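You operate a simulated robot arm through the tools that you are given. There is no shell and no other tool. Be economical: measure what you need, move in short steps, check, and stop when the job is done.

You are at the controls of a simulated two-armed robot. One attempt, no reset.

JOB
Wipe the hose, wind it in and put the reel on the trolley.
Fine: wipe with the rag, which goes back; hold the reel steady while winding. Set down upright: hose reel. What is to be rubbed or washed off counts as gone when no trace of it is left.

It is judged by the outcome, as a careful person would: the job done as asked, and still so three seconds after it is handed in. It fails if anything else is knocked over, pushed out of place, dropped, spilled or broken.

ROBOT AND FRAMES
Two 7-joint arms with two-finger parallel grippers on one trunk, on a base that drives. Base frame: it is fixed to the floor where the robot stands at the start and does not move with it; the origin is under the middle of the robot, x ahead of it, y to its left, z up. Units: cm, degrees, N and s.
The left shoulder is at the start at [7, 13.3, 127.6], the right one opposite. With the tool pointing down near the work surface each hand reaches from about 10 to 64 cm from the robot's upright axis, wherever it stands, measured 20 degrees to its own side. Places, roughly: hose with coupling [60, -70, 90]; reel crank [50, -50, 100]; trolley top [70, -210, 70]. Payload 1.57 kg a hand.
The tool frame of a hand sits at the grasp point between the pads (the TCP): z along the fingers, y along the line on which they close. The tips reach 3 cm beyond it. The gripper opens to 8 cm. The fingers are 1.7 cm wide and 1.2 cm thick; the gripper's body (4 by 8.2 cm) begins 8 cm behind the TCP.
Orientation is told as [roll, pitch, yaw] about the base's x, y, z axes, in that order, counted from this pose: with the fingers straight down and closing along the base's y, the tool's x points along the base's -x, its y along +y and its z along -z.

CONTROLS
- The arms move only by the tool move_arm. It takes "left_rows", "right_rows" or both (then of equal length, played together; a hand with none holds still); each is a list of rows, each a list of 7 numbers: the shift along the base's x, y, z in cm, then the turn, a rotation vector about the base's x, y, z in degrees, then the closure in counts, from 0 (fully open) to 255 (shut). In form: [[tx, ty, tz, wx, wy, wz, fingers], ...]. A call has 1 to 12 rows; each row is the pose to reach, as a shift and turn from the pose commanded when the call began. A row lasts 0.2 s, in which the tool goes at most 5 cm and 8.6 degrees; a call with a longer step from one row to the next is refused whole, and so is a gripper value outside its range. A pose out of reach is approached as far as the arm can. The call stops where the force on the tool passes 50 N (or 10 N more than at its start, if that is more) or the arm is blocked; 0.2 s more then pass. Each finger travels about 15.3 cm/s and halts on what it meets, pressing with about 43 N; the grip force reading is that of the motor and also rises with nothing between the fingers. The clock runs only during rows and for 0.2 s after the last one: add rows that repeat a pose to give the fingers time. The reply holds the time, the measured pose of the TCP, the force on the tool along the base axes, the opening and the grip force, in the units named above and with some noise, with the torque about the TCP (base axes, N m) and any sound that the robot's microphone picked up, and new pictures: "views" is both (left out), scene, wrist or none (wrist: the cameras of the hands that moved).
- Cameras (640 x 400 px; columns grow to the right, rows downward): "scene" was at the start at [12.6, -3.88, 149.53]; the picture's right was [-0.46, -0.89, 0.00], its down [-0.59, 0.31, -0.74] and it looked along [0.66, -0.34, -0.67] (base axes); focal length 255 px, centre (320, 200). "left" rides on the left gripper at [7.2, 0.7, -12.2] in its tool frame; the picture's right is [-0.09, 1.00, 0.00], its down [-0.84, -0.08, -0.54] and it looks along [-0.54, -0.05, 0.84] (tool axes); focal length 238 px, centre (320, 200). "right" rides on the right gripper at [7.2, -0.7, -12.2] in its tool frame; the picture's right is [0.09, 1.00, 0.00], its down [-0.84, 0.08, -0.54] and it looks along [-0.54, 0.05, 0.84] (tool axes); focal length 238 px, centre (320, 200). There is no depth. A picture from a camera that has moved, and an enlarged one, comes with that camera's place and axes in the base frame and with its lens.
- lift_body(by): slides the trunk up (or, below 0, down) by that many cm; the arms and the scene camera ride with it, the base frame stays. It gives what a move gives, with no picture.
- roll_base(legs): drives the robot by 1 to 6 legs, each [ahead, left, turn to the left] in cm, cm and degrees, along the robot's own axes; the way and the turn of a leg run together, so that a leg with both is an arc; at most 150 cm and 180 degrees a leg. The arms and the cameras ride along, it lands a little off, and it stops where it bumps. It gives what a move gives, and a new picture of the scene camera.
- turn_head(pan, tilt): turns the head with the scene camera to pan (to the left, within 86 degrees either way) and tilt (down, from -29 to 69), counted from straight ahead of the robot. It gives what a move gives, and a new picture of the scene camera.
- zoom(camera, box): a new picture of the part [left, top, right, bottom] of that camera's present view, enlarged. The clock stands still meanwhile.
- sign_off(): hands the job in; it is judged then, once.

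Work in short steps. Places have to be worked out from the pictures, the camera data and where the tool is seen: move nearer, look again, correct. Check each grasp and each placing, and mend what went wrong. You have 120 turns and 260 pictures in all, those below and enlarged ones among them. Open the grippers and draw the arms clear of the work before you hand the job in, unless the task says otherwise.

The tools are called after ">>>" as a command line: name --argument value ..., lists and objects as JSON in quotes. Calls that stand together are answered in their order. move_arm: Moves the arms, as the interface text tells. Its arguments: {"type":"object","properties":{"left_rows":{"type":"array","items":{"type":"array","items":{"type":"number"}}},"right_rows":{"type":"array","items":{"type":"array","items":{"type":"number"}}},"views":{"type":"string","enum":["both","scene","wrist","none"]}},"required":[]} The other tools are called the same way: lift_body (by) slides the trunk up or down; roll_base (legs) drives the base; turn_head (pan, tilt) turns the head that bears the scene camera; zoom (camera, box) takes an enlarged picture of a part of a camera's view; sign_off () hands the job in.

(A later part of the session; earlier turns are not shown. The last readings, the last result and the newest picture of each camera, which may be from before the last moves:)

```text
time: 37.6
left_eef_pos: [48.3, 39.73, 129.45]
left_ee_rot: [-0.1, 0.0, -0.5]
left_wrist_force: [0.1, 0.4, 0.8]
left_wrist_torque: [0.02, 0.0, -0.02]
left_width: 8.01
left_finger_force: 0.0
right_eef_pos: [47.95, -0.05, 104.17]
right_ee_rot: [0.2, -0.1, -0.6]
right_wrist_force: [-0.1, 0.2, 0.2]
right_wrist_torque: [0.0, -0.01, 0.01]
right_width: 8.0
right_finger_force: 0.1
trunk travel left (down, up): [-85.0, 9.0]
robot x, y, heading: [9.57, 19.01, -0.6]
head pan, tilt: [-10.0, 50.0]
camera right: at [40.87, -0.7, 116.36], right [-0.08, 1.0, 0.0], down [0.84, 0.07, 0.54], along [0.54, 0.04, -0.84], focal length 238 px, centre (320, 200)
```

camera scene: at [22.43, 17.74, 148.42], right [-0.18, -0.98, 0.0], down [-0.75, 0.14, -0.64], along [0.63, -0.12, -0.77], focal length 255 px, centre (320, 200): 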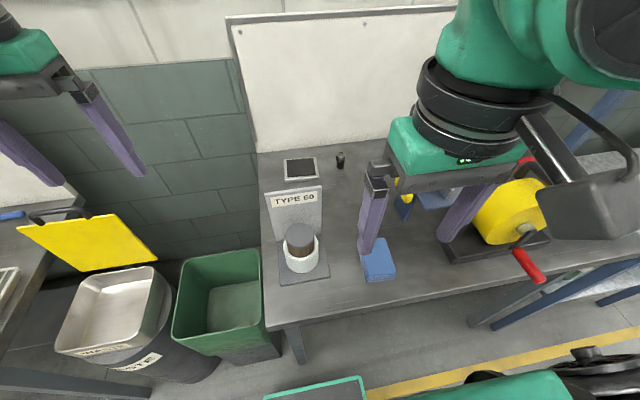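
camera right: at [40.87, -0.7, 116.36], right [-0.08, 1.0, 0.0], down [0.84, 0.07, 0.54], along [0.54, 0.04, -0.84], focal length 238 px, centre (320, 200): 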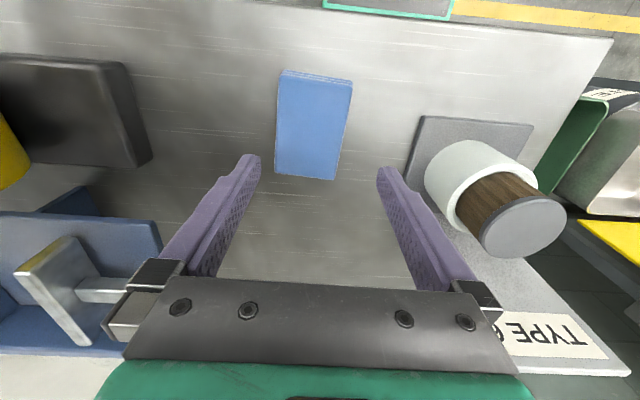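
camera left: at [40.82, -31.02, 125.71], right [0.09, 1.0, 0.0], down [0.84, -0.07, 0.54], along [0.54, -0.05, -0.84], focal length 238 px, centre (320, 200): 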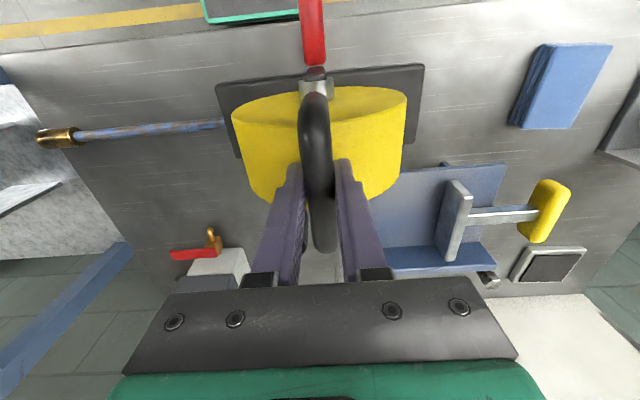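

Rag unmoved. I go lower this time until the tips nearly touch the bench, then close fully.

>>> move_arm --right_rows '[[0.2, -0.5, -4, 0, 0, -3.5, 0], [0.2, -0.5, -8, 0, 0, -3.5, 0], [0.2, -0.5, -10, 0, 0, -3.5, 0], [0.2, -0.5, -10.6, 0, 0, -3.5, 0], [0.2, -0.5, -11.1, 0, 0, -3.5, 0], [0.2, -0.5, -11.1, 0, 0, -3.5, 0]]' --views "none"

```text
time: 39.0
left_eef_pos: [48.39, 39.88, 129.39]
left_ee_rot: [-0.2, 0.0, -0.6]
left_wrist_force: [0.1, 0.0, -0.2]
left_wrist_torque: [-0.02, -0.02, 0.01]
left_width: 8.01
left_finger_force: 0.1
right_eef_pos: [48.14, -0.47, 93.31]
right_ee_rot: [0.1, -0.1, -4.2]
right_wrist_force: [0.1, 0.0, 0.4]
right_wrist_torque: [0.04, 0.0, 0.0]
right_width: 7.99
right_finger_force: 0.1
trunk travel left (down, up): [-85.0, 9.0]
robot x, y, heading: [9.99, 19.33, -0.5]
head pan, tilt: [-10.0, 50.0]
```

Tips at ≈90.3, no contact. Lower another 0.2, close fully, lift 3 cm and check.

>>> move_arm --right_rows '[[0, 0, -0.2, 0, 0, 0, 0], [0, 0, -0.2, 0, 0, 0, 150], [0, 0, -0.2, 0, 0, 0, 255], [0, 0, -0.2, 0, 0, 0, 255], [0, 0, -0.2, 0, 0, 0, 255], [0, 0, 0.8, 0, 0, 0, 255], [0, 0, 2, 0, 0, 0, 255], [0, 0, 3, 0, 0, 0, 255], [0, 0, 3, 0, 0, 0, 255]]' --views "wrist"

```text
time: 41.0
left_eef_pos: [48.36, 39.74, 129.44]
left_ee_rot: [-0.1, 0.0, -0.6]
left_wrist_force: [0.7, 0.2, 0.1]
left_wrist_torque: [-0.02, 0.01, 0.02]
left_width: 7.98
left_finger_force: 0.0
right_eef_pos: [48.12, -0.76, 96.15]
right_ee_rot: [0.0, 0.0, -4.1]
right_wrist_force: [0.2, 0.8, -0.3]
right_wrist_torque: [-0.01, -0.05, 0.0]
right_width: 6.9
right_finger_force: 42.8
trunk travel left (down, up): [-85.0, 9.0]
robot x, y, heading: [9.42, 19.54, -0.6]
head pan, tilt: [-10.0, 50.0]
camera right: at [41.07, -0.89, 108.4], right [-0.02, 1.0, 0.0], down [0.84, 0.02, 0.54], along [0.54, 0.01, -0.84], focal length 238 px, centre (320, 200)
```

right: 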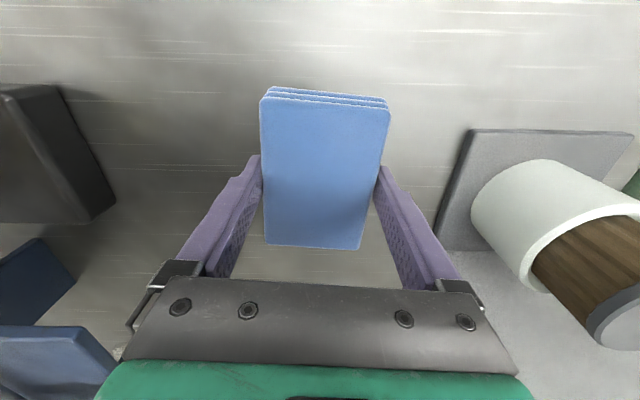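

Rag is held and lifted. Raise gently to z≈125, drawing back a bit.

>>> move_arm --right_rows '[[0, 0, 3, 0, 0, 0, 255], [0, 0, 6, 0, 0, 0, 255], [0, 0, 9, 0, 0, 0, 255], [0, 0, 12, 0, 0, 0, 255], [-1, 0, 15, 0, 0, 0, 255], [-3, 0, 18, 0, 0, 0, 255], [-5, 0, 21, 0, 0, 0, 255], [-7, 0, 24, 0, 0, 0, 255], [-10, 0, 27, 0, 0, 0, 255], [-13, 0, 29, 0, 0, 0, 255]]' --views "wrist"

```text
time: 43.2
left_eef_pos: [48.1, 39.82, 129.53]
left_ee_rot: [-0.1, -0.1, -0.5]
left_wrist_force: [0.1, 0.1, 0.7]
left_wrist_torque: [-0.01, -0.03, -0.03]
left_width: 8.0
left_finger_force: 0.2
right_eef_pos: [35.01, -0.56, 125.08]
right_ee_rot: [0.1, -0.1, -4.1]
right_wrist_force: [0.3, 0.3, 0.4]
right_wrist_torque: [0.01, -0.03, 0.0]
right_width: 6.86
right_finger_force: 43.1
trunk travel left (down, up): [-85.0, 9.0]
robot x, y, heading: [9.63, 19.3, -0.7]
head pan, tilt: [-10.0, 50.0]
camera right: at [27.72, -0.7, 137.15], right [-0.02, 1.0, 0.0], down [0.84, 0.02, 0.54], along [0.54, 0.01, -0.84], focal length 238 px, centre (320, 200)
```

right: 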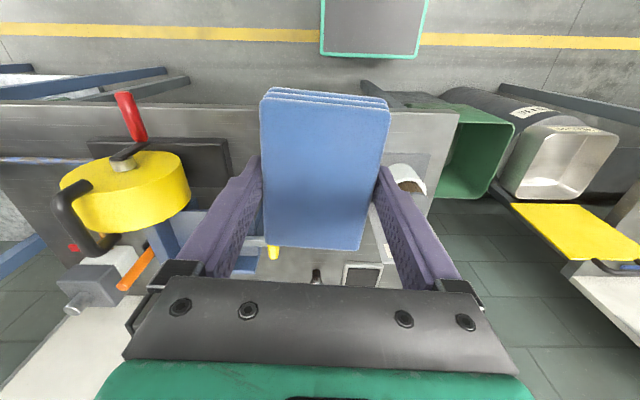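

Secure. Drive right 61 cm to robot y≈-42.

>>> roll_base --legs '[[0, -61, 0.6]]'

```text
time: 46.6
left_eef_pos: [47.91, -19.86, 129.4]
left_ee_rot: [-0.2, 0.0, 0.7]
left_wrist_force: [-1.2, 0.5, -0.2]
left_wrist_torque: [-0.02, 0.03, 0.02]
left_width: 7.99
left_finger_force: 0.1
right_eef_pos: [35.53, -60.47, 124.89]
right_ee_rot: [0.0, -0.1, -3.0]
right_wrist_force: [0.7, 0.4, -0.3]
right_wrist_torque: [-0.04, -0.01, 0.02]
right_width: 6.88
right_finger_force: 43.4
trunk travel left (down, up): [-85.0, 9.0]
robot x, y, heading: [9.75, -41.07, 0.6]
head pan, tilt: [-10.0, 50.0]
camera scene: at [22.43, -42.32, 148.43], right [-0.16, -0.99, 0.0], down [-0.76, 0.12, -0.64], along [0.63, -0.11, -0.77], focal length 255 px, centre (320, 200)
```

scene: 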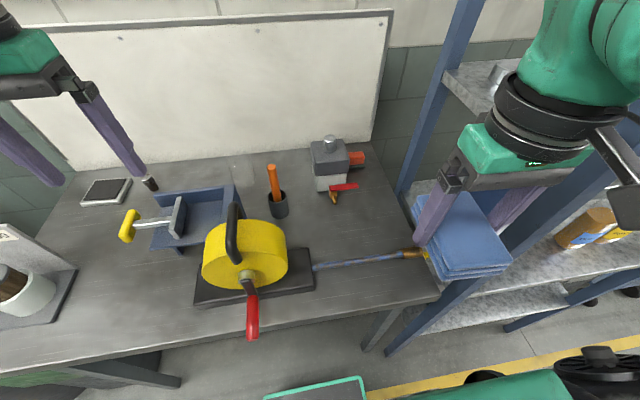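

Hose now at x≈47.6, from y≈-45.5 to -66, coupling to ≈-73. I enlarge to see stains and have the left hand take hold of the reel handle's vicinity next.

>>> zoom --camera "scene" --box '[290, 220, 450, 300]'

>>> move_arm --left_rows '[[0, -4.5, 0, 0, 0, 0, 0], [0, -9, 0, 0, 0, 0, 0], [0, -12, -3, 0, 0, 0, 0], [0, -12, -7, 0, 0, 0, 0], [0, -12, -11, 0, 0, 0, 0], [0, -12, -14, 0, 0, 0, 0], [0, -12, -14, 0, 0, 0, 0]]' --views "wrist"

```text
4.00 times, centred on (370, 260) of scene
camera zoom: at [22.43, -42.32, 148.43], right [-0.16, -0.99, 0.0], down [-0.76, 0.12, -0.64], along [0.63, -0.11, -0.77], focal length 1019 px, centre (120, -40)
```

zoom: 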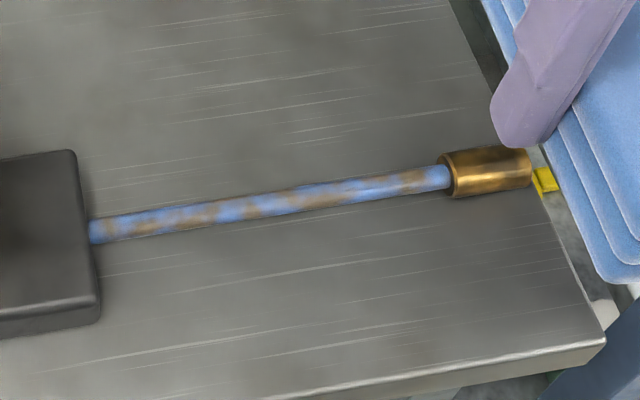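

```text
time: 48.2
left_eef_pos: [47.91, -31.83, 115.45]
left_ee_rot: [-0.1, 0.0, 0.7]
left_wrist_force: [0.5, 0.6, -0.6]
left_wrist_torque: [0.04, -0.01, 0.01]
left_width: 8.02
left_finger_force: 0.0
right_eef_pos: [35.53, -60.69, 124.87]
right_ee_rot: [0.0, -0.2, -2.8]
right_wrist_force: [-0.3, 0.4, -0.6]
right_wrist_torque: [-0.04, 0.01, -0.01]
right_width: 6.88
right_finger_force: 42.7
trunk travel left (down, up): [-85.0, 9.0]
robot x, y, heading: [9.57, -41.52, 0.6]
head pan, tilt: [-10.0, 50.0]
camera left: at [40.76, -30.97, 127.69], right [0.08, 1.0, 0.0], down [0.84, -0.07, 0.54], along [0.54, -0.04, -0.84], focal length 238 px, centre (320, 200)
```

left: 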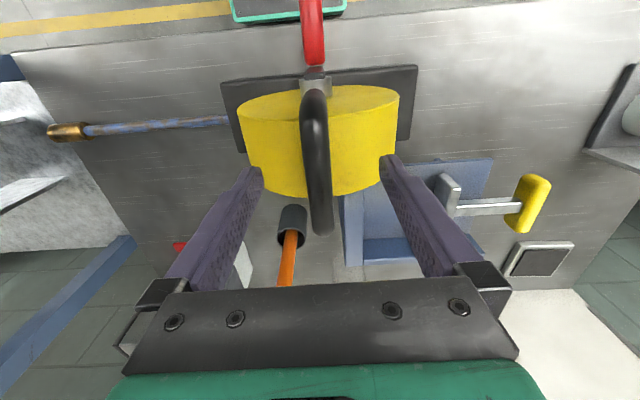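

Hose lies on the bench, stained along its whole length. Left hand grips the handle to steady the reel while the right hand brings the rag above the hose, turned ≈45° so the fingers straddle the hose.

>>> move_arm --left_rows '[[0, 0, -1, 0, 0, 0, 0], [0, 0, -2, 0, 0, 0, 0], [0, 0, -2, 0, 0, 0, 0], [0, 0, -2, 0, 0, 0, 120], [0, 0, -2, 0, 0, 0, 255], [0, 0, -2, 0, 0, 0, 255], [0, 0, -2, 0, 0, 0, 255]]' --right_rows '[[2, 1, 0, 0, 0, 8, 255], [4, 2, 0, 0, 0, 16, 255], [6.5, 3, -2, 0, 0, 24, 255], [9, 3.5, -5, 0, 0, 32, 255], [11, 4, -9, 0, 0, 40, 255], [13, 4.7, -13, 0, 0, 48, 255], [13, 4.7, -17, 0, 0, 48, 255]]' --views "both"

```text
time: 49.9
left_eef_pos: [48.02, -31.95, 113.51]
left_ee_rot: [0.0, 0.0, 0.7]
left_wrist_force: [0.3, 0.1, 0.9]
left_wrist_torque: [0.07, 0.13, -0.28]
left_width: 1.76
left_finger_force: 32.1
right_eef_pos: [48.41, -55.96, 108.48]
right_ee_rot: [0.1, -0.1, 45.2]
right_wrist_force: [0.0, 0.9, -0.2]
right_wrist_torque: [0.04, -0.02, 0.03]
right_width: 6.87
right_finger_force: 43.2
trunk travel left (down, up): [-85.0, 9.0]
robot x, y, heading: [9.56, -41.62, 0.6]
head pan, tilt: [-10.0, 50.0]
camera scene: at [22.44, -42.49, 148.42], right [-0.16, -0.99, 0.0], down [-0.76, 0.13, -0.64], along [0.63, -0.11, -0.77], focal length 255 px, centre (320, 200)
camera right: at [43.96, -61.67, 120.61], right [-0.77, 0.64, 0.0], down [0.53, 0.65, 0.54], along [0.35, 0.42, -0.84], focal length 238 px, centre (320, 200)
camera left: at [40.94, -31.13, 125.72], right [0.08, 1.0, 0.0], down [0.84, -0.07, 0.54], along [0.54, -0.04, -0.84], focal length 238 px, centre (320, 200)
```

scene: 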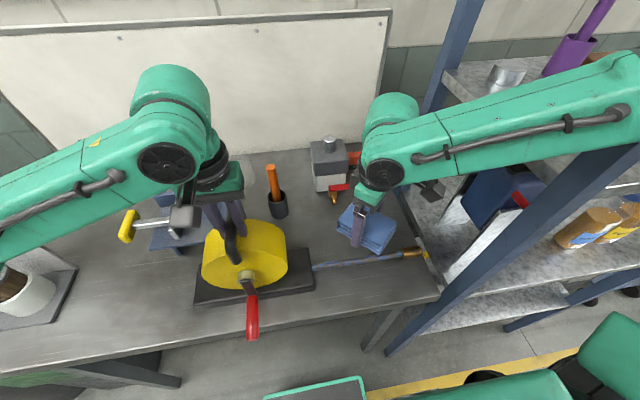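
right: 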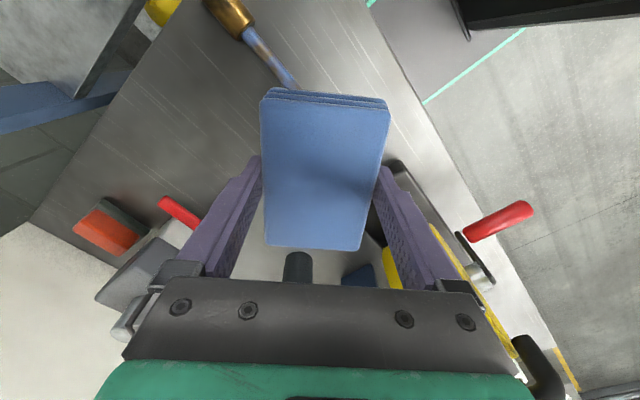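
left: 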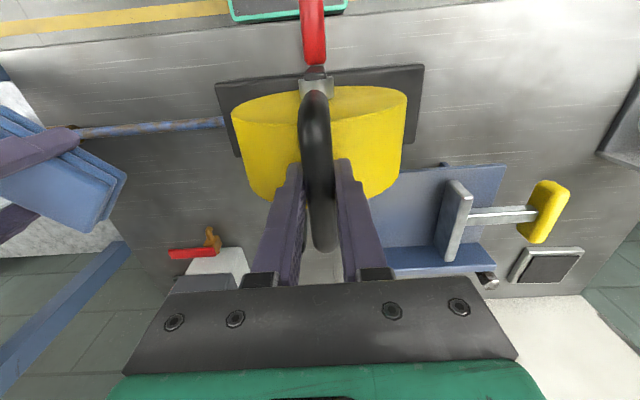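

Before wiping I check the clearance of the right forearm to the shelf by turning the head right.

>>> turn_head --pan -50 --tilt 35

```text
time: 50.9
left_eef_pos: [48.02, -31.94, 113.56]
left_ee_rot: [-0.1, 0.0, 0.7]
left_wrist_force: [-0.8, 0.0, -0.4]
left_wrist_torque: [-0.01, -0.07, -0.23]
left_width: 1.78
left_finger_force: 32.5
right_eef_pos: [48.48, -56.11, 108.52]
right_ee_rot: [0.1, -0.1, 45.0]
right_wrist_force: [0.4, -0.9, -0.1]
right_wrist_torque: [0.0, -0.01, 0.02]
right_width: 6.86
right_finger_force: 43.7
trunk travel left (down, up): [-85.0, 9.0]
robot x, y, heading: [9.79, -41.19, 0.5]
head pan, tilt: [-50.0, 35.0]
camera scene: at [20.58, -47.91, 150.59], right [-0.76, -0.65, 0.0], down [-0.37, 0.44, -0.82], along [0.53, -0.62, -0.57], focal length 255 px, centre (320, 200)
```

scene: 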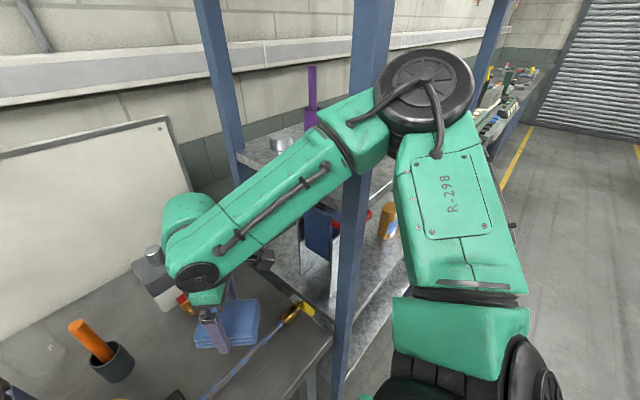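

The right elbow is close to the shelf post. I release the handle, raise both hands and shift the base left ~18 and back 4 cm, so the arm comes from the left instead.

>>> move_arm --left_rows '[[0, 0, 0, 0, 0, 0, 120], [0, 0, 0, 0, 0, 0, 0], [0, 0, 0, 0, 0, 0, 0], [0, 0, 4, 0, 0, 0, 0], [0, 0, 8.5, 0, 0, 0, 0], [0, 2, 13, 0, 0, 0, 0]]' --right_rows '[[0, 0, 2, 0, 0, 0, 255], [0, 0, 4, 0, 0, 0, 255], [0, 0, 6, 0, 0, 0, 255], [0, 0, 8, 0, 0, 0, 255], [0, 0, 10, 0, 0, 0, 255], [0, 0, 12, 0, 0, 0, 255]]' --views "none"

>>> roll_base --legs '[[-4, 18, 0]]'

```text
time: 52.3
left_eef_pos: [47.63, -30.01, 126.52]
left_ee_rot: [-0.2, -0.1, 0.7]
left_wrist_force: [0.0, 0.5, 0.1]
left_wrist_torque: [-0.05, -0.04, -0.04]
left_width: 8.01
left_finger_force: 0.0
right_eef_pos: [48.55, -55.57, 119.93]
right_ee_rot: [0.1, -0.1, 45.1]
right_wrist_force: [-0.4, 0.1, -0.4]
right_wrist_torque: [-0.01, -0.02, 0.0]
right_width: 6.89
right_finger_force: 43.1
trunk travel left (down, up): [-85.0, 9.0]
robot x, y, heading: [9.59, -41.5, 0.7]
head pan, tilt: [-50.0, 35.0]
```

```text
time: 53.8
left_eef_pos: [43.7, -12.81, 126.4]
left_ee_rot: [0.1, 0.0, 0.8]
left_wrist_force: [-0.4, 0.3, 0.2]
left_wrist_torque: [0.04, 0.02, 0.02]
left_width: 8.0
left_finger_force: 0.0
right_eef_pos: [44.46, -38.36, 119.82]
right_ee_rot: [0.1, -0.1, 45.1]
right_wrist_force: [-0.1, -0.1, -1.0]
right_wrist_torque: [0.01, -0.02, 0.03]
right_width: 6.85
right_finger_force: 43.2
trunk travel left (down, up): [-85.0, 9.0]
robot x, y, heading: [5.57, -23.22, 0.7]
head pan, tilt: [-50.0, 35.0]
camera scene: at [16.49, -30.67, 150.56], right [-0.76, -0.65, 0.0], down [-0.37, 0.44, -0.82], along [0.53, -0.62, -0.58], focal length 255 px, centre (320, 200)
```

scene: 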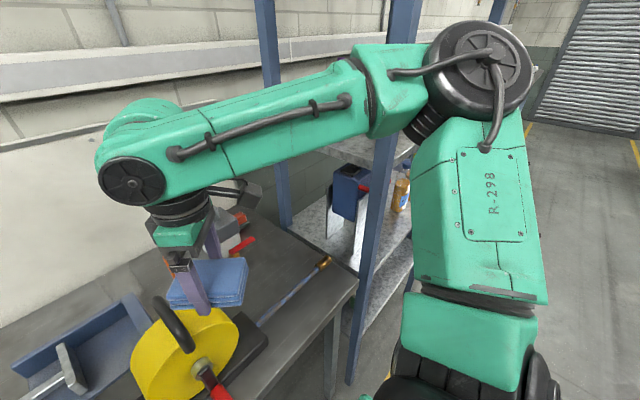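

Good clearance now. Move the rag over the hose middle [48.4,-56] and lower to z≈98.

>>> move_arm --right_rows '[[1, -4.5, 0, 0, 0, 0, 255], [2, -9, 0, 0, 0, 0, 255], [3, -13.5, 0, 0, 0, 0, 255], [4, -17.6, 0, 0, 0, 0, 255], [4, -17.6, -4.5, 0, 0, 0, 255], [4, -17.6, -9, 0, 0, 0, 255], [4, -17.6, -13.5, 0, 0, 0, 255], [4, -17.6, -18, 0, 0, 0, 255], [4, -17.6, -21.5, 0, 0, 0, 255], [4, -17.6, -21.5, 0, 0, 0, 255]]' --views "both"

```text
time: 56.0
left_eef_pos: [43.51, -12.54, 126.41]
left_ee_rot: [-0.1, 0.0, 0.7]
left_wrist_force: [-0.5, 0.0, -0.6]
left_wrist_torque: [-0.01, -0.01, -0.02]
left_width: 8.01
left_finger_force: 0.1
right_eef_pos: [48.53, -55.46, 98.65]
right_ee_rot: [0.0, -0.1, 45.2]
right_wrist_force: [0.2, -0.5, 0.3]
right_wrist_torque: [-0.01, -0.01, 0.03]
right_width: 6.89
right_finger_force: 42.9
trunk travel left (down, up): [-85.0, 9.0]
robot x, y, heading: [5.2, -23.38, 0.9]
head pan, tilt: [-50.0, 35.0]
camera scene: at [16.32, -30.21, 150.6], right [-0.76, -0.65, 0.0], down [-0.37, 0.43, -0.82], along [0.53, -0.62, -0.57], focal length 255 px, centre (320, 200)
camera right: at [43.93, -61.12, 110.85], right [-0.77, 0.64, 0.0], down [0.53, 0.65, 0.54], along [0.35, 0.42, -0.84], focal length 238 px, centre (320, 200)
```

scene: 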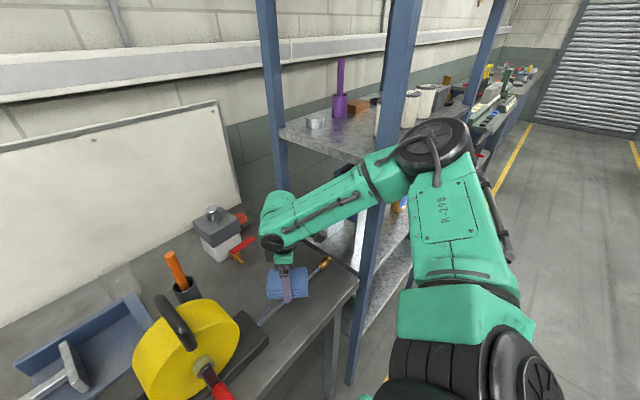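
right: 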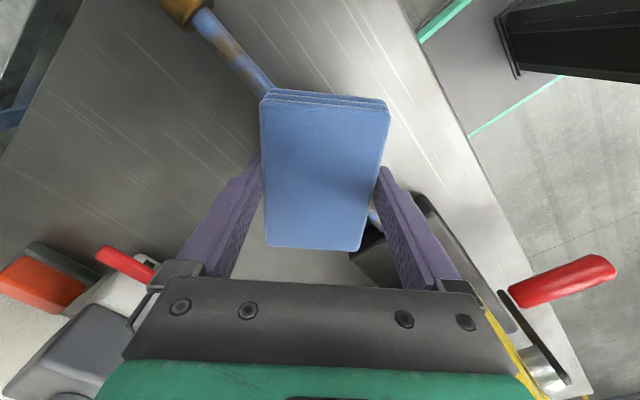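

Hose axis at x≈48.85 passes under the rag, fingers on both sides. Lowering slowly to feel contact.

>>> move_arm --right_rows '[[0.3, 0, -1.2, 0, 0, 0, 255], [0.3, 0, -2.2, 0, 0, 0, 255], [0.3, 0, -3, 0, 0, 0, 255], [0.3, 0, -3.4, 0, 0, 0, 255], [0.3, 0, -3.7, 0, 0, 0, 255], [0.3, 0, -3.7, 0, 0, 0, 255]]' --views "none"

```text
time: 57.6
left_eef_pos: [43.11, -12.33, 126.5]
left_ee_rot: [-0.3, -0.2, 0.8]
left_wrist_force: [-0.4, 0.3, 1.3]
left_wrist_torque: [-0.01, -0.01, 0.0]
left_width: 8.0
left_finger_force: 0.1
right_eef_pos: [48.8, -55.4, 95.22]
right_ee_rot: [-0.8, -0.6, 45.2]
right_wrist_force: [-5.6, -0.9, 20.5]
right_wrist_torque: [0.41, 0.2, 0.09]
right_width: 6.88
right_finger_force: 43.7
trunk travel left (down, up): [-85.0, 9.0]
robot x, y, heading: [5.67, -23.65, 0.8]
head pan, tilt: [-50.0, 35.0]
stopped in row 6 (right hand): the force on the tool passed its limit (the readings are from after the stop); the commanded pose is now the measured one
```

Contact at TCP z≈95.2 with ~20 N. I ease slightly and stroke along the hose.

>>> move_arm --right_rows '[[0, 0, 0.1, 0, 0, 0, 255], [0, -2, 0.1, 0, 0, 0, 255], [0, -4, 0.1, 0, 0, 0, 255], [0, -6, 0.1, 0, 0, 0, 255], [0, -4, 0.1, 0, 0, 0, 255], [0, -2, 0.1, 0, 0, 0, 255], [0, 0, 0.1, 0, 0, 0, 255], [0, 2, 0.1, 0, 0, 0, 255], [0, 3.6, 0.1, 0, 0, 0, 255], [0, 2, 0.1, 0, 0, 0, 255], [0, 0, 0.1, 0, 0, 0, 255]]' --views "both"

```text
time: 60.0
left_eef_pos: [43.36, -12.34, 126.52]
left_ee_rot: [-0.1, -0.2, 0.8]
left_wrist_force: [-0.4, 0.0, 0.0]
left_wrist_torque: [0.02, -0.01, 0.02]
left_width: 7.98
left_finger_force: 0.0
right_eef_pos: [48.61, -55.24, 95.11]
right_ee_rot: [-0.5, -0.6, 45.3]
right_wrist_force: [1.7, 6.5, 17.4]
right_wrist_torque: [0.43, -0.07, -0.03]
right_width: 6.88
right_finger_force: 43.4
trunk travel left (down, up): [-85.0, 9.0]
robot x, y, heading: [5.21, -23.47, 0.5]
head pan, tilt: [-50.0, 35.0]
camera scene: at [16.0, -30.08, 150.63], right [-0.76, -0.65, 0.0], down [-0.37, 0.43, -0.82], along [0.54, -0.62, -0.57], focal length 255 px, centre (320, 200)
camera right: at [44.09, -60.94, 107.41], right [-0.77, 0.63, -0.01], down [0.53, 0.65, 0.55], along [0.36, 0.42, -0.83], focal length 238 px, centre (320, 200)
```

scene: 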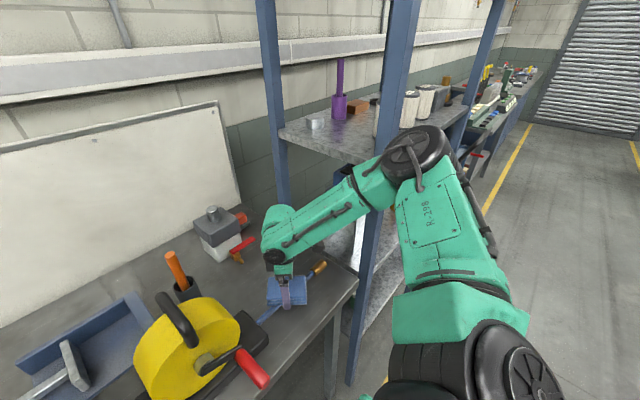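
right: 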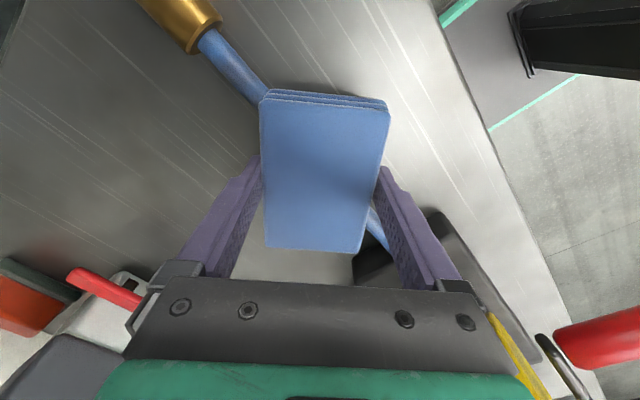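

The stained part near the coupling looks clean; friction turned the drum a bit. I lift the rag and inspect.

>>> move_arm --right_rows '[[0, 0, 3, 0, 0, 0, 255], [0, 0, 7, 0, 0, 0, 255], [0, 0, 11.5, 0, 0, 0, 255], [-3, 0, 15, 0, 0, 0, 255]]' --views "wrist"

>>> turn_head --pan -45 --tilt 50

>>> zoom --camera "scene" --box '[200, 90, 440, 240]'

```text
time: 61.0
left_eef_pos: [43.39, -12.55, 126.44]
left_ee_rot: [-0.2, -0.1, 0.8]
left_wrist_force: [-0.1, -0.5, 1.1]
left_wrist_torque: [0.01, 0.01, 0.01]
left_width: 8.0
left_finger_force: 0.0
right_eef_pos: [45.74, -55.65, 109.73]
right_ee_rot: [-0.4, -0.5, 45.2]
right_wrist_force: [-0.9, -0.3, -0.1]
right_wrist_torque: [0.01, -0.03, -0.01]
right_width: 6.87
right_finger_force: 43.2
trunk travel left (down, up): [-85.0, 9.0]
robot x, y, heading: [5.25, -23.77, 0.7]
head pan, tilt: [-50.0, 35.0]
camera right: at [41.08, -61.29, 121.92], right [-0.77, 0.64, -0.01], down [0.53, 0.65, 0.55], along [0.35, 0.42, -0.84], focal length 238 px, centre (320, 200)
```

right: 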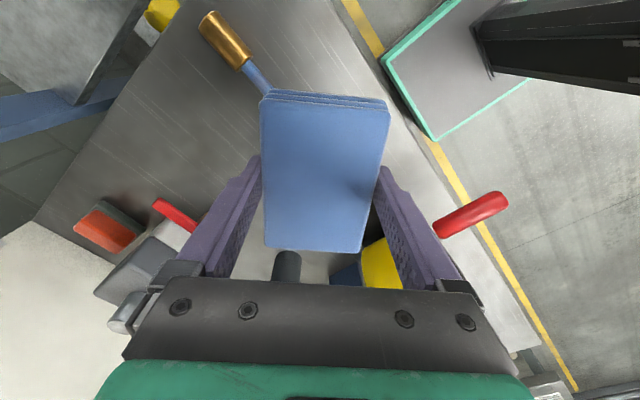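

```text
time: 61.8
left_eef_pos: [43.55, -12.5, 126.37]
left_ee_rot: [-0.1, 0.0, 0.8]
left_wrist_force: [0.1, -0.3, 0.2]
left_wrist_torque: [-0.03, -0.05, 0.0]
left_width: 8.0
left_finger_force: 0.0
right_eef_pos: [45.89, -55.59, 109.78]
right_ee_rot: [-0.4, -0.5, 45.2]
right_wrist_force: [-0.1, 0.0, -0.2]
right_wrist_torque: [0.0, 0.02, 0.03]
right_width: 6.89
right_finger_force: 43.0
trunk travel left (down, up): [-85.0, 9.0]
robot x, y, heading: [5.81, -23.55, 0.8]
head pan, tilt: [-45.0, 50.0]
camera scene: at [16.11, -28.97, 148.43], right [-0.7, -0.72, 0.0], down [-0.55, 0.54, -0.64], along [0.46, -0.45, -0.77], focal length 255 px, centre (320, 200)
```

scene: 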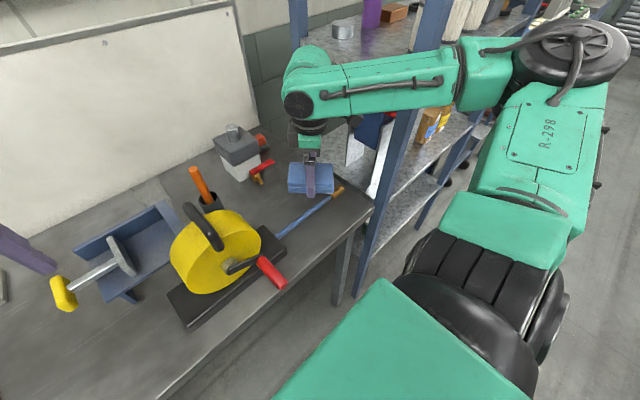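

```text
2.67 times, centred on (320, 165) of scene
camera zoom: at [16.11, -28.97, 148.43], right [-0.7, -0.72, 0.0], down [-0.55, 0.54, -0.64], along [0.46, -0.45, -0.77], focal length 679 px, centre (320, 293)
```

zoom: 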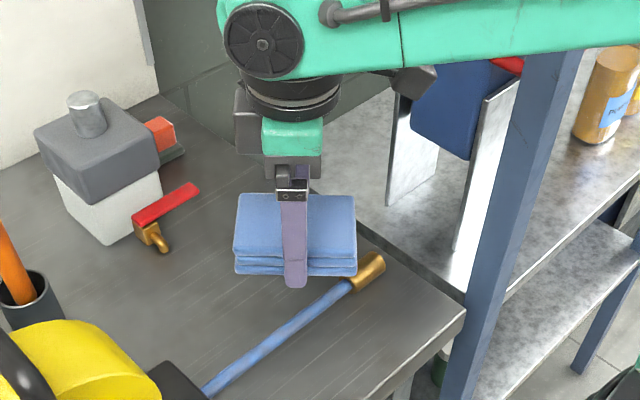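

The hose looks clean in what is visible. I zoom in closer on the whole hose.

>>> move_arm --right_rows '[[0, 0, 4, 0, 0, 0, 255], [0, 3, 8, 0, 0, 0, 255], [-3, 6, 11, 0, 0, 0, 255], [-6, 9, 12, 0, 0, 0, 255], [-9, 12, 12, 0, 0, 0, 255]]' --views "none"

>>> zoom --camera "scene" --box '[250, 170, 370, 250]'

```text
refused: row 3 steps farther than a row can; nothing moved
```

```text
5.00 times, centred on (310, 210) of scene
camera zoom: at [16.11, -28.97, 148.43], right [-0.7, -0.72, 0.0], down [-0.55, 0.54, -0.64], along [0.46, -0.45, -0.77], focal length 1274 px, centre (370, 150)
```

zoom: 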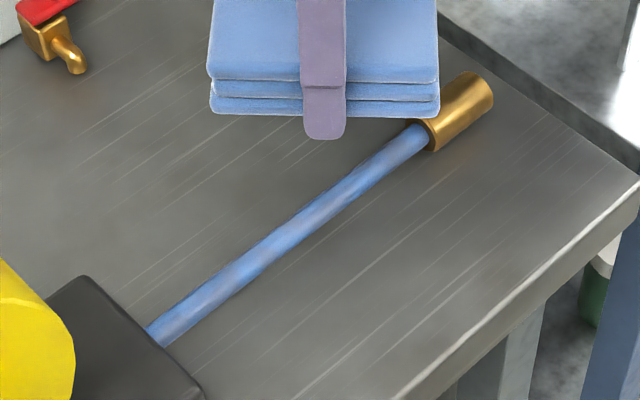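

Faint traces remain, so it fades with rubbing. I go back down and do more strokes over the full length.

>>> move_arm --right_rows '[[3, 0, -4, 0, 0, 0, 255], [3, 0, -8, 0, 0, 0, 255], [3, 0, -12, 0, 0, 0, 255], [3, 0, -14.6, 0, 0, 0, 255], [3, -2, -14.9, 0, 0, 0, 255], [3, -4.2, -14.9, 0, 0, 0, 255], [3, -6.4, -14.9, 0, 0, 0, 255], [3, -4, -14.9, 0, 0, 0, 255], [3, -1.5, -14.9, 0, 0, 0, 255], [3, 1, -14.9, 0, 0, 0, 255], [3, 3.8, -14.9, 0, 0, 0, 255], [3, 1.5, -14.9, 0, 0, 0, 255]]' --views "none"

>>> move_arm --right_rows '[[0, -2, 0, 0, 0, 0, 255], [0, -4, 0, 0, 0, 0, 255], [0, -6, 0, 0, 0, 0, 255], [0, -7.8, 0, 0, 0, 0, 255], [0, -6, 0, 0, 0, 0, 255], [0, -4, 0, 0, 0, 0, 255], [0, -2, 0, 0, 0, 0, 255], [0, 0, 0, 0, 0, 0, 255], [0, 2.3, 0, 0, 0, 0, 255], [0, 0, 0, 0, 0, 0, 255], [0, 2.3, 0, 0, 0, 0, 255], [0, 0, 0, 0, 0, 0, 255]]' --views "wrist"

```text
time: 64.4
left_eef_pos: [43.18, -11.63, 126.44]
left_ee_rot: [-0.4, -0.3, 0.9]
left_wrist_force: [0.5, 0.7, 0.2]
left_wrist_torque: [-0.02, -0.01, -0.03]
left_width: 7.98
left_finger_force: 0.0
right_eef_pos: [48.68, -53.46, 95.36]
right_ee_rot: [-0.7, -0.5, 45.3]
right_wrist_force: [-1.1, 9.1, 25.8]
right_wrist_torque: [0.97, 0.04, 0.02]
right_width: 6.85
right_finger_force: 42.8
trunk travel left (down, up): [-85.0, 9.0]
robot x, y, heading: [5.12, -23.79, 0.7]
head pan, tilt: [-45.0, 50.0]
```

```text
time: 67.0
left_eef_pos: [43.41, -12.02, 126.49]
left_ee_rot: [-0.4, -0.1, 0.9]
left_wrist_force: [-0.1, 0.5, 0.1]
left_wrist_torque: [-0.02, 0.03, 0.0]
left_width: 7.99
left_finger_force: 0.1
right_eef_pos: [48.92, -53.75, 95.26]
right_ee_rot: [-0.7, -0.5, 45.3]
right_wrist_force: [-0.3, 4.4, 12.7]
right_wrist_torque: [-0.11, 0.04, 0.02]
right_width: 6.86
right_finger_force: 43.5
trunk travel left (down, up): [-85.0, 9.0]
robot x, y, heading: [5.51, -23.37, 0.7]
head pan, tilt: [-45.0, 50.0]
camera right: at [44.26, -59.37, 107.49], right [-0.77, 0.64, -0.01], down [0.53, 0.65, 0.55], along [0.36, 0.42, -0.84], focal length 238 px, centre (320, 200)
```

right: 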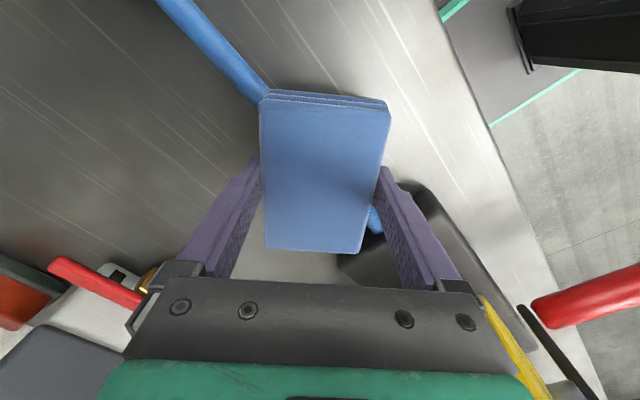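

Looks clean blue. Lift well away and inspect the whole hose closely.

>>> move_arm --right_rows '[[0, 0, 4, 0, 0, 0, 255], [0, 0, 8, 0, 0, 0, 255], [0, 0, 12, 0, 0, 0, 255], [-2, 2, 16, 0, 0, 0, 255], [-4, 4, 20, 0, 0, 0, 255], [-4, 7, 23, 0, 0, 0, 255], [-4, 11, 24, 0, 0, 0, 255], [-4, 15, 24, 0, 0, 0, 255]]' --views "wrist"

>>> zoom --camera "scene" --box '[260, 180, 360, 250]'

```text
time: 68.8
left_eef_pos: [43.61, -12.4, 126.41]
left_ee_rot: [-0.2, -0.1, 0.9]
left_wrist_force: [0.5, 0.6, 0.0]
left_wrist_torque: [-0.04, -0.01, 0.01]
left_width: 8.01
left_finger_force: 0.1
right_eef_pos: [45.3, -38.95, 119.31]
right_ee_rot: [-0.6, -0.4, 45.3]
right_wrist_force: [0.6, -0.7, -1.2]
right_wrist_torque: [-0.01, 0.01, -0.02]
right_width: 6.91
right_finger_force: 43.1
trunk travel left (down, up): [-85.0, 9.0]
robot x, y, heading: [5.51, -23.72, 0.7]
head pan, tilt: [-45.0, 50.0]
camera right: at [40.66, -44.52, 131.56], right [-0.77, 0.64, -0.01], down [0.53, 0.65, 0.55], along [0.35, 0.42, -0.84], focal length 238 px, centre (320, 200)
```

right: 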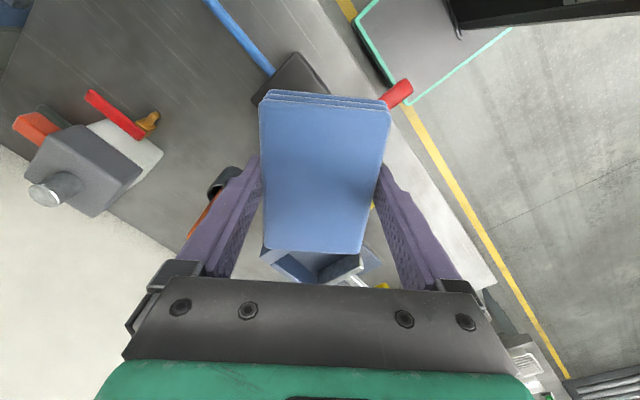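

```text
5.71 times, centred on (310, 215) of scene
camera zoom: at [16.16, -28.7, 148.43], right [-0.7, -0.72, 0.0], down [-0.55, 0.53, -0.64], along [0.46, -0.45, -0.77], focal length 1456 px, centre (377, 114)
```

zoom: 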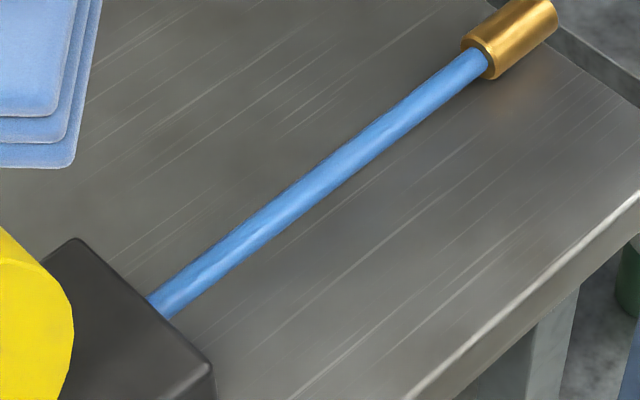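

Looks clean. Zooming tighter to be sure no faint trace is left.

>>> zoom --camera "scene" --box '[280, 190, 330, 238]'

>>> zoom --camera "scene" --box '[310, 175, 360, 215]'

```text
8.33 times, centred on (305, 214) of scene
camera zoom: at [16.16, -28.7, 148.43], right [-0.7, -0.72, 0.0], down [-0.55, 0.53, -0.64], along [0.46, -0.45, -0.77], focal length 2123 px, centre (445, 83)
```

zoom: 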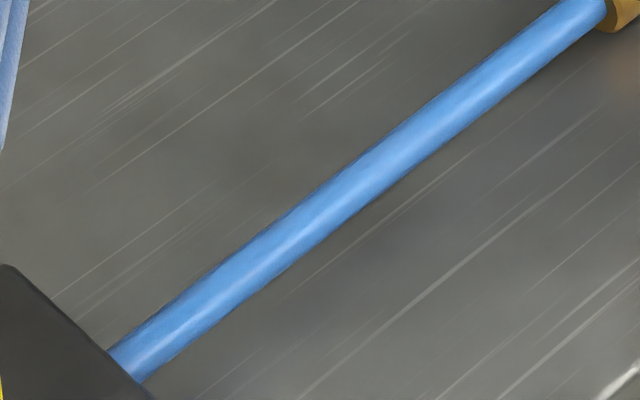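

```text
10.00 times, centred on (335, 195) of scene
camera zoom: at [16.16, -28.7, 148.43], right [-0.7, -0.72, 0.0], down [-0.55, 0.53, -0.64], along [0.46, -0.45, -0.77], focal length 2548 px, centre (170, 250)
```

zoom: 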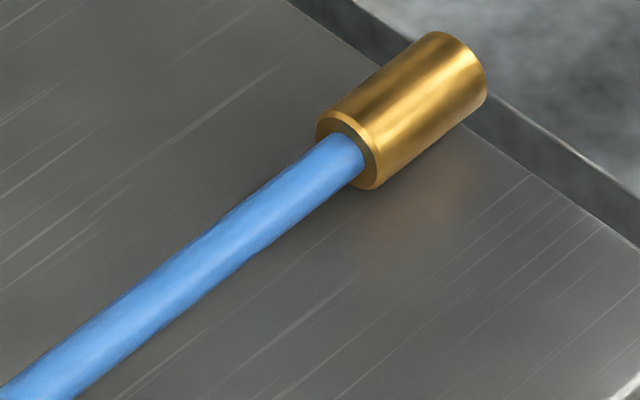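

Clean to the eye; one more pass for certainty (returning along the same path).

>>> move_arm --right_rows '[[0, -4, 0, 0, 0, 0, 255], [0, -8, -1, 0, 0, 0, 255], [0, -11, -4, 0, 0, 0, 255], [2, -13, -8, 0, 0, 0, 255], [4, -15, -12, 0, 0, 0, 255], [4, -15, -16.5, 0, 0, 0, 255], [4, -15, -21, 0, 0, 0, 255], [4, -15, -23.8, 0, 0, 0, 255], [4, -17, -24, 0, 0, 0, 255], [4, -19, -24, 0, 0, 0, 255], [4, -21, -24, 0, 0, 0, 255], [4, -22.8, -24, 0, 0, 0, 255]]' --views "none"

>>> move_arm --right_rows '[[0, 2, 0, 0, 0, 0, 255], [0, 4, 0, 0, 0, 0, 255], [0, 6, 0, 0, 0, 0, 255], [0, 8, 0, 0, 0, 0, 255], [0, 10.1, 0, 0, 0, 0, 255], [0, 8, 0, 0, 0, 0, 255], [0, 10.1, 0, 0, 0, 0, 255], [0, 8, 0, 0, 0, 0, 255], [0, 6, 0, 0, 0, 0, 255], [0, 4, 0, 0, 0, 0, 255], [0, 2, 0, 0, 0, 0, 255], [0, 0, 0, 0, 0, 0, 255]]' --views "none"

>>> move_arm --right_rows '[[0, 0, 4, 0, 0, 0, 255], [0, 0, 8, 0, 0, 0, 255], [0, 0, 12, 0, 0, 0, 255], [-2, 2, 16, 0, 0, 0, 255], [-4, 4, 20, 0, 0, 0, 255], [-4, 7, 23, 0, 0, 0, 255], [-4, 11.5, 24, 0, 0, 0, 255], [-4, 16, 24, 0, 0, 0, 255], [-4, 20, 24, 0, 0, 0, 255]]' --views "both"

```text
time: 71.4
left_eef_pos: [43.43, -12.25, 126.45]
left_ee_rot: [-0.2, -0.2, 0.8]
left_wrist_force: [-0.2, 0.2, -0.1]
left_wrist_torque: [0.02, -0.01, 0.02]
left_width: 7.99
left_finger_force: 0.0
right_eef_pos: [48.93, -61.86, 95.23]
right_ee_rot: [-0.5, -0.4, 45.2]
right_wrist_force: [-0.5, 3.8, 8.7]
right_wrist_torque: [0.21, -0.01, 0.0]
right_width: 6.89
right_finger_force: 43.0
trunk travel left (down, up): [-85.0, 9.0]
robot x, y, heading: [5.34, -23.46, 0.7]
head pan, tilt: [-45.0, 50.0]
```

```text
time: 74.0
left_eef_pos: [43.51, -12.45, 126.46]
left_ee_rot: [-0.1, 0.0, 0.7]
left_wrist_force: [0.6, -0.7, 0.0]
left_wrist_torque: [-0.03, 0.0, -0.01]
left_width: 8.0
left_finger_force: 0.0
right_eef_pos: [48.9, -61.69, 95.25]
right_ee_rot: [-0.5, -0.4, 45.3]
right_wrist_force: [0.5, 3.3, 4.7]
right_wrist_torque: [-0.2, 0.0, -0.01]
right_width: 6.87
right_finger_force: 42.8
trunk travel left (down, up): [-85.0, 9.0]
robot x, y, heading: [5.44, -23.7, 0.3]
head pan, tilt: [-45.0, 50.0]
```

```text
time: 76.0
left_eef_pos: [43.64, -12.23, 126.3]
left_ee_rot: [-0.2, 0.0, 0.9]
left_wrist_force: [0.2, 0.5, 0.1]
left_wrist_torque: [-0.01, 0.01, -0.01]
left_width: 8.01
left_finger_force: 0.1
right_eef_pos: [45.04, -41.33, 119.63]
right_ee_rot: [-0.5, -0.3, 45.2]
right_wrist_force: [0.3, 0.4, -0.8]
right_wrist_torque: [-0.01, 0.05, 0.02]
right_width: 6.88
right_finger_force: 42.3
trunk travel left (down, up): [-85.0, 9.0]
robot x, y, heading: [5.7, -23.66, 0.4]
head pan, tilt: [-45.0, 50.0]
camera scene: at [16.21, -28.71, 148.43], right [-0.7, -0.72, 0.0], down [-0.55, 0.53, -0.64], along [0.46, -0.45, -0.77], focal length 255 px, centre (320, 200)
camera right: at [40.37, -47.04, 131.79], right [-0.77, 0.64, -0.01], down [0.53, 0.65, 0.55], along [0.35, 0.42, -0.84], focal length 238 px, centre (320, 200)
```

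scene: 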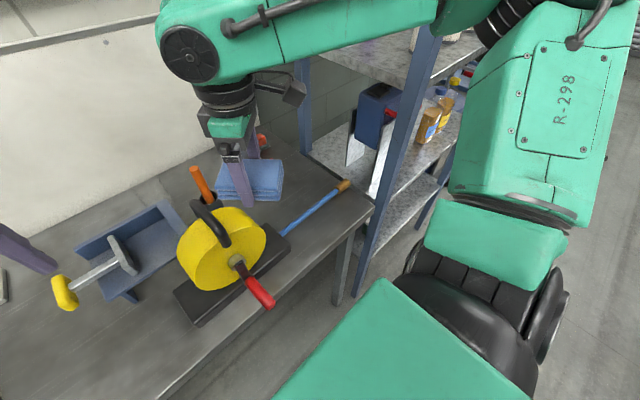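
right: 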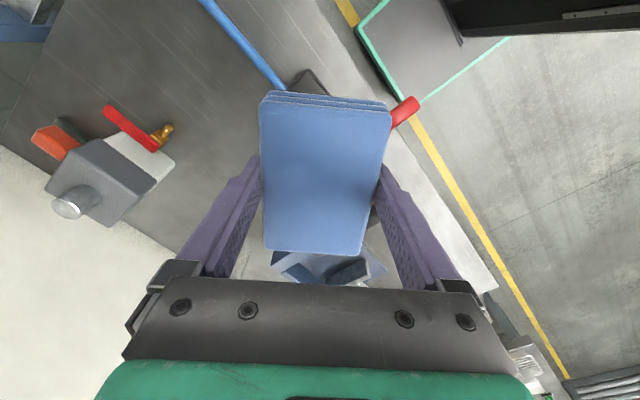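

Hose clean. Now put the rag back at [48.2,-0.5], yaw -4°: turn the hand back while driving left 41 cm.

>>> move_arm --right_rows '[[0, 0, 2, 0, 0, -8, 255], [0, 0, 4, 0, 0, -16, 255], [-1, 0, 6, 0, 0, -24, 255], [-2, 0, 8, 0, 0, -32, 255], [-3, 0, 8, 0, 0, -40, 255], [-4, 0, 8, 0, 0, -48, 255]]' --views "none"

>>> turn_head --pan -10 --tilt 50

>>> roll_base --legs '[[0, 41, 0]]'

```text
time: 77.4
left_eef_pos: [43.45, -12.52, 126.31]
left_ee_rot: [-0.1, 0.0, 0.8]
left_wrist_force: [-0.7, -0.4, 0.4]
left_wrist_torque: [0.0, -0.01, -0.03]
left_width: 8.01
left_finger_force: 0.0
right_eef_pos: [41.05, -41.89, 127.29]
right_ee_rot: [-0.3, -0.4, -3.1]
right_wrist_force: [-0.9, 0.5, -0.7]
right_wrist_torque: [0.01, -0.02, -0.01]
right_width: 6.89
right_finger_force: 43.0
trunk travel left (down, up): [-85.0, 9.0]
robot x, y, heading: [5.38, -23.44, 0.4]
head pan, tilt: [-45.0, 50.0]
```

```text
time: 78.4
left_eef_pos: [43.64, -12.42, 126.4]
left_ee_rot: [0.0, 0.0, 0.8]
left_wrist_force: [0.3, 0.1, -0.2]
left_wrist_torque: [-0.02, -0.01, 0.02]
left_width: 8.0
left_finger_force: 0.1
right_eef_pos: [41.06, -41.92, 127.23]
right_ee_rot: [-0.5, -0.4, -2.8]
right_wrist_force: [-0.5, 0.3, 0.4]
right_wrist_torque: [-0.01, 0.01, -0.02]
right_width: 6.88
right_finger_force: 43.1
trunk travel left (down, up): [-85.0, 9.0]
robot x, y, heading: [4.88, -23.43, 0.8]
head pan, tilt: [-10.0, 50.0]
camera scene: at [18.25, -24.81, 148.42], right [-0.16, -0.99, 0.0], down [-0.76, 0.12, -0.64], along [0.63, -0.1, -0.77], focal length 255 px, centre (320, 200)
```

scene: 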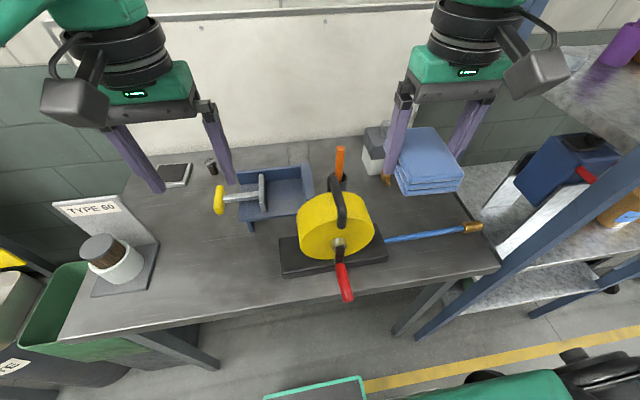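

```text
time: 81.0
left_eef_pos: [43.02, 29.1, 126.4]
left_ee_rot: [0.1, 0.0, 1.1]
left_wrist_force: [-0.4, 0.0, 0.8]
left_wrist_torque: [0.01, 0.03, -0.01]
left_width: 7.99
left_finger_force: 0.0
right_eef_pos: [40.59, -0.47, 127.28]
right_ee_rot: [-0.3, -0.4, -2.6]
right_wrist_force: [-0.8, -0.5, -1.2]
right_wrist_torque: [0.06, -0.01, 0.01]
right_width: 6.85
right_finger_force: 43.2
trunk travel left (down, up): [-85.0, 9.0]
robot x, y, heading: [4.88, 18.01, 0.9]
head pan, tilt: [-10.0, 50.0]
camera scene: at [17.66, 16.59, 148.42], right [-0.16, -0.99, 0.0], down [-0.76, 0.12, -0.64], along [0.63, -0.1, -0.77], focal length 255 px, centre (320, 200)
```

scene: 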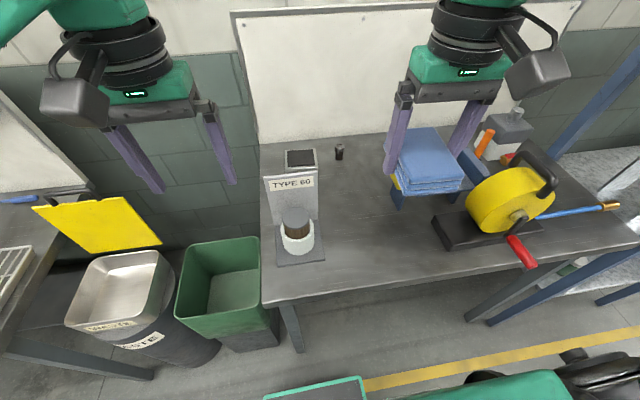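

Now lower the rag to its place: dx +7.6, down to z≈93.3.

>>> move_arm --right_rows '[[2.5, 0, -3.5, 0, 0, 0, 255], [5, 0, -7, 0, 0, -1.5, 255], [7.5, 0, -10.5, 0, 0, -1.5, 255], [7.6, 0, -15, 0, 0, -1.5, 255], [7.6, 0, -19.5, 0, 0, -1.5, 255], [7.6, 0, -24, 0, 0, -1.5, 255], [7.6, 0, -28, 0, 0, -1.5, 255], [7.6, 0, -31, 0, 0, -1.5, 255], [7.6, 0, -33, 0, 0, -1.5, 255], [7.6, 0, -33.8, 0, 0, -1.5, 255], [7.6, 0, -33.8, 0, 0, -1.5, 255]]' --views "wrist"

```text
time: 83.4
left_eef_pos: [42.94, 29.32, 126.44]
left_ee_rot: [0.0, -0.1, 1.0]
left_wrist_force: [0.3, -0.1, 0.6]
left_wrist_torque: [0.01, 0.01, -0.03]
left_width: 8.0
left_finger_force: 0.1
right_eef_pos: [48.19, -0.48, 93.44]
right_ee_rot: [-0.4, -0.5, -4.2]
right_wrist_force: [0.1, -0.2, -0.2]
right_wrist_torque: [-0.03, 0.0, -0.02]
right_width: 6.85
right_finger_force: 43.1
trunk travel left (down, up): [-85.0, 9.0]
robot x, y, heading: [4.86, 17.77, 0.9]
head pan, tilt: [-10.0, 50.0]
camera right: at [41.01, -0.49, 105.59], right [-0.02, 1.0, -0.01], down [0.84, 0.02, 0.55], along [0.55, 0.0, -0.84], focal length 238 px, centre (320, 200)
```

right: 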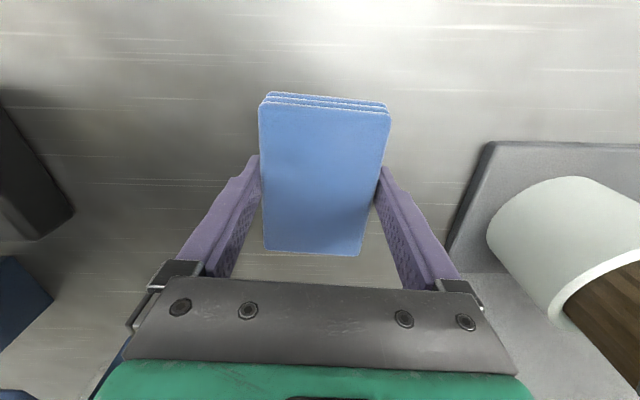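

A touch lower to contact, then open and raise.

>>> move_arm --right_rows '[[0, 0, -0.3, 0, 0, 0, 255], [0, 0, -0.3, 0, 0, 0, 255], [0, 0, -0.3, 0, 0, 0, 100], [0, 0, -0.3, 0, 0, 0, 0], [0, 0, -0.3, 0, 0, 0, 0], [0, 0, 3, 0, 0, 0, 0], [0, 0, 7.5, 0, 0, 0, 0], [0, 0, 12, 0, 0, 0, 0], [0, 0, 16.5, 0, 0, 0, 0]]' --views "wrist"

```text
time: 85.4
left_eef_pos: [42.88, 29.24, 126.32]
left_ee_rot: [-0.1, -0.1, 1.0]
left_wrist_force: [0.3, -0.2, 0.0]
left_wrist_torque: [0.02, -0.03, -0.02]
left_width: 7.98
left_finger_force: 0.1
right_eef_pos: [48.17, -0.14, 110.02]
right_ee_rot: [-0.6, -0.4, -4.2]
right_wrist_force: [0.0, -0.5, -0.6]
right_wrist_torque: [-0.03, -0.04, 0.02]
right_width: 8.02
right_finger_force: 0.1
trunk travel left (down, up): [-85.0, 9.0]
robot x, y, heading: [4.89, 17.97, 0.9]
head pan, tilt: [-10.0, 50.0]
camera right: at [41.07, -0.3, 122.18], right [-0.02, 1.0, -0.01], down [0.84, 0.02, 0.55], along [0.55, 0.0, -0.84], focal length 238 px, centre (320, 200)
```

right: 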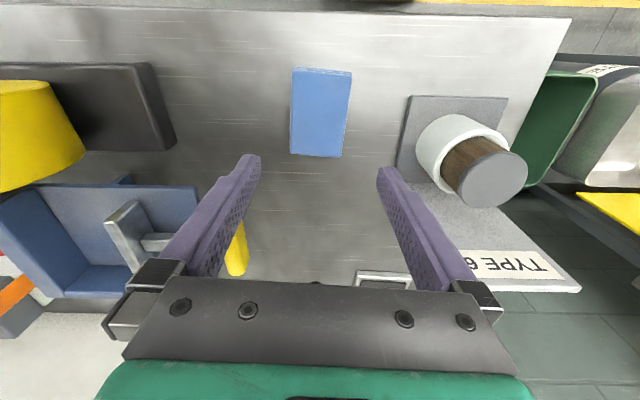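

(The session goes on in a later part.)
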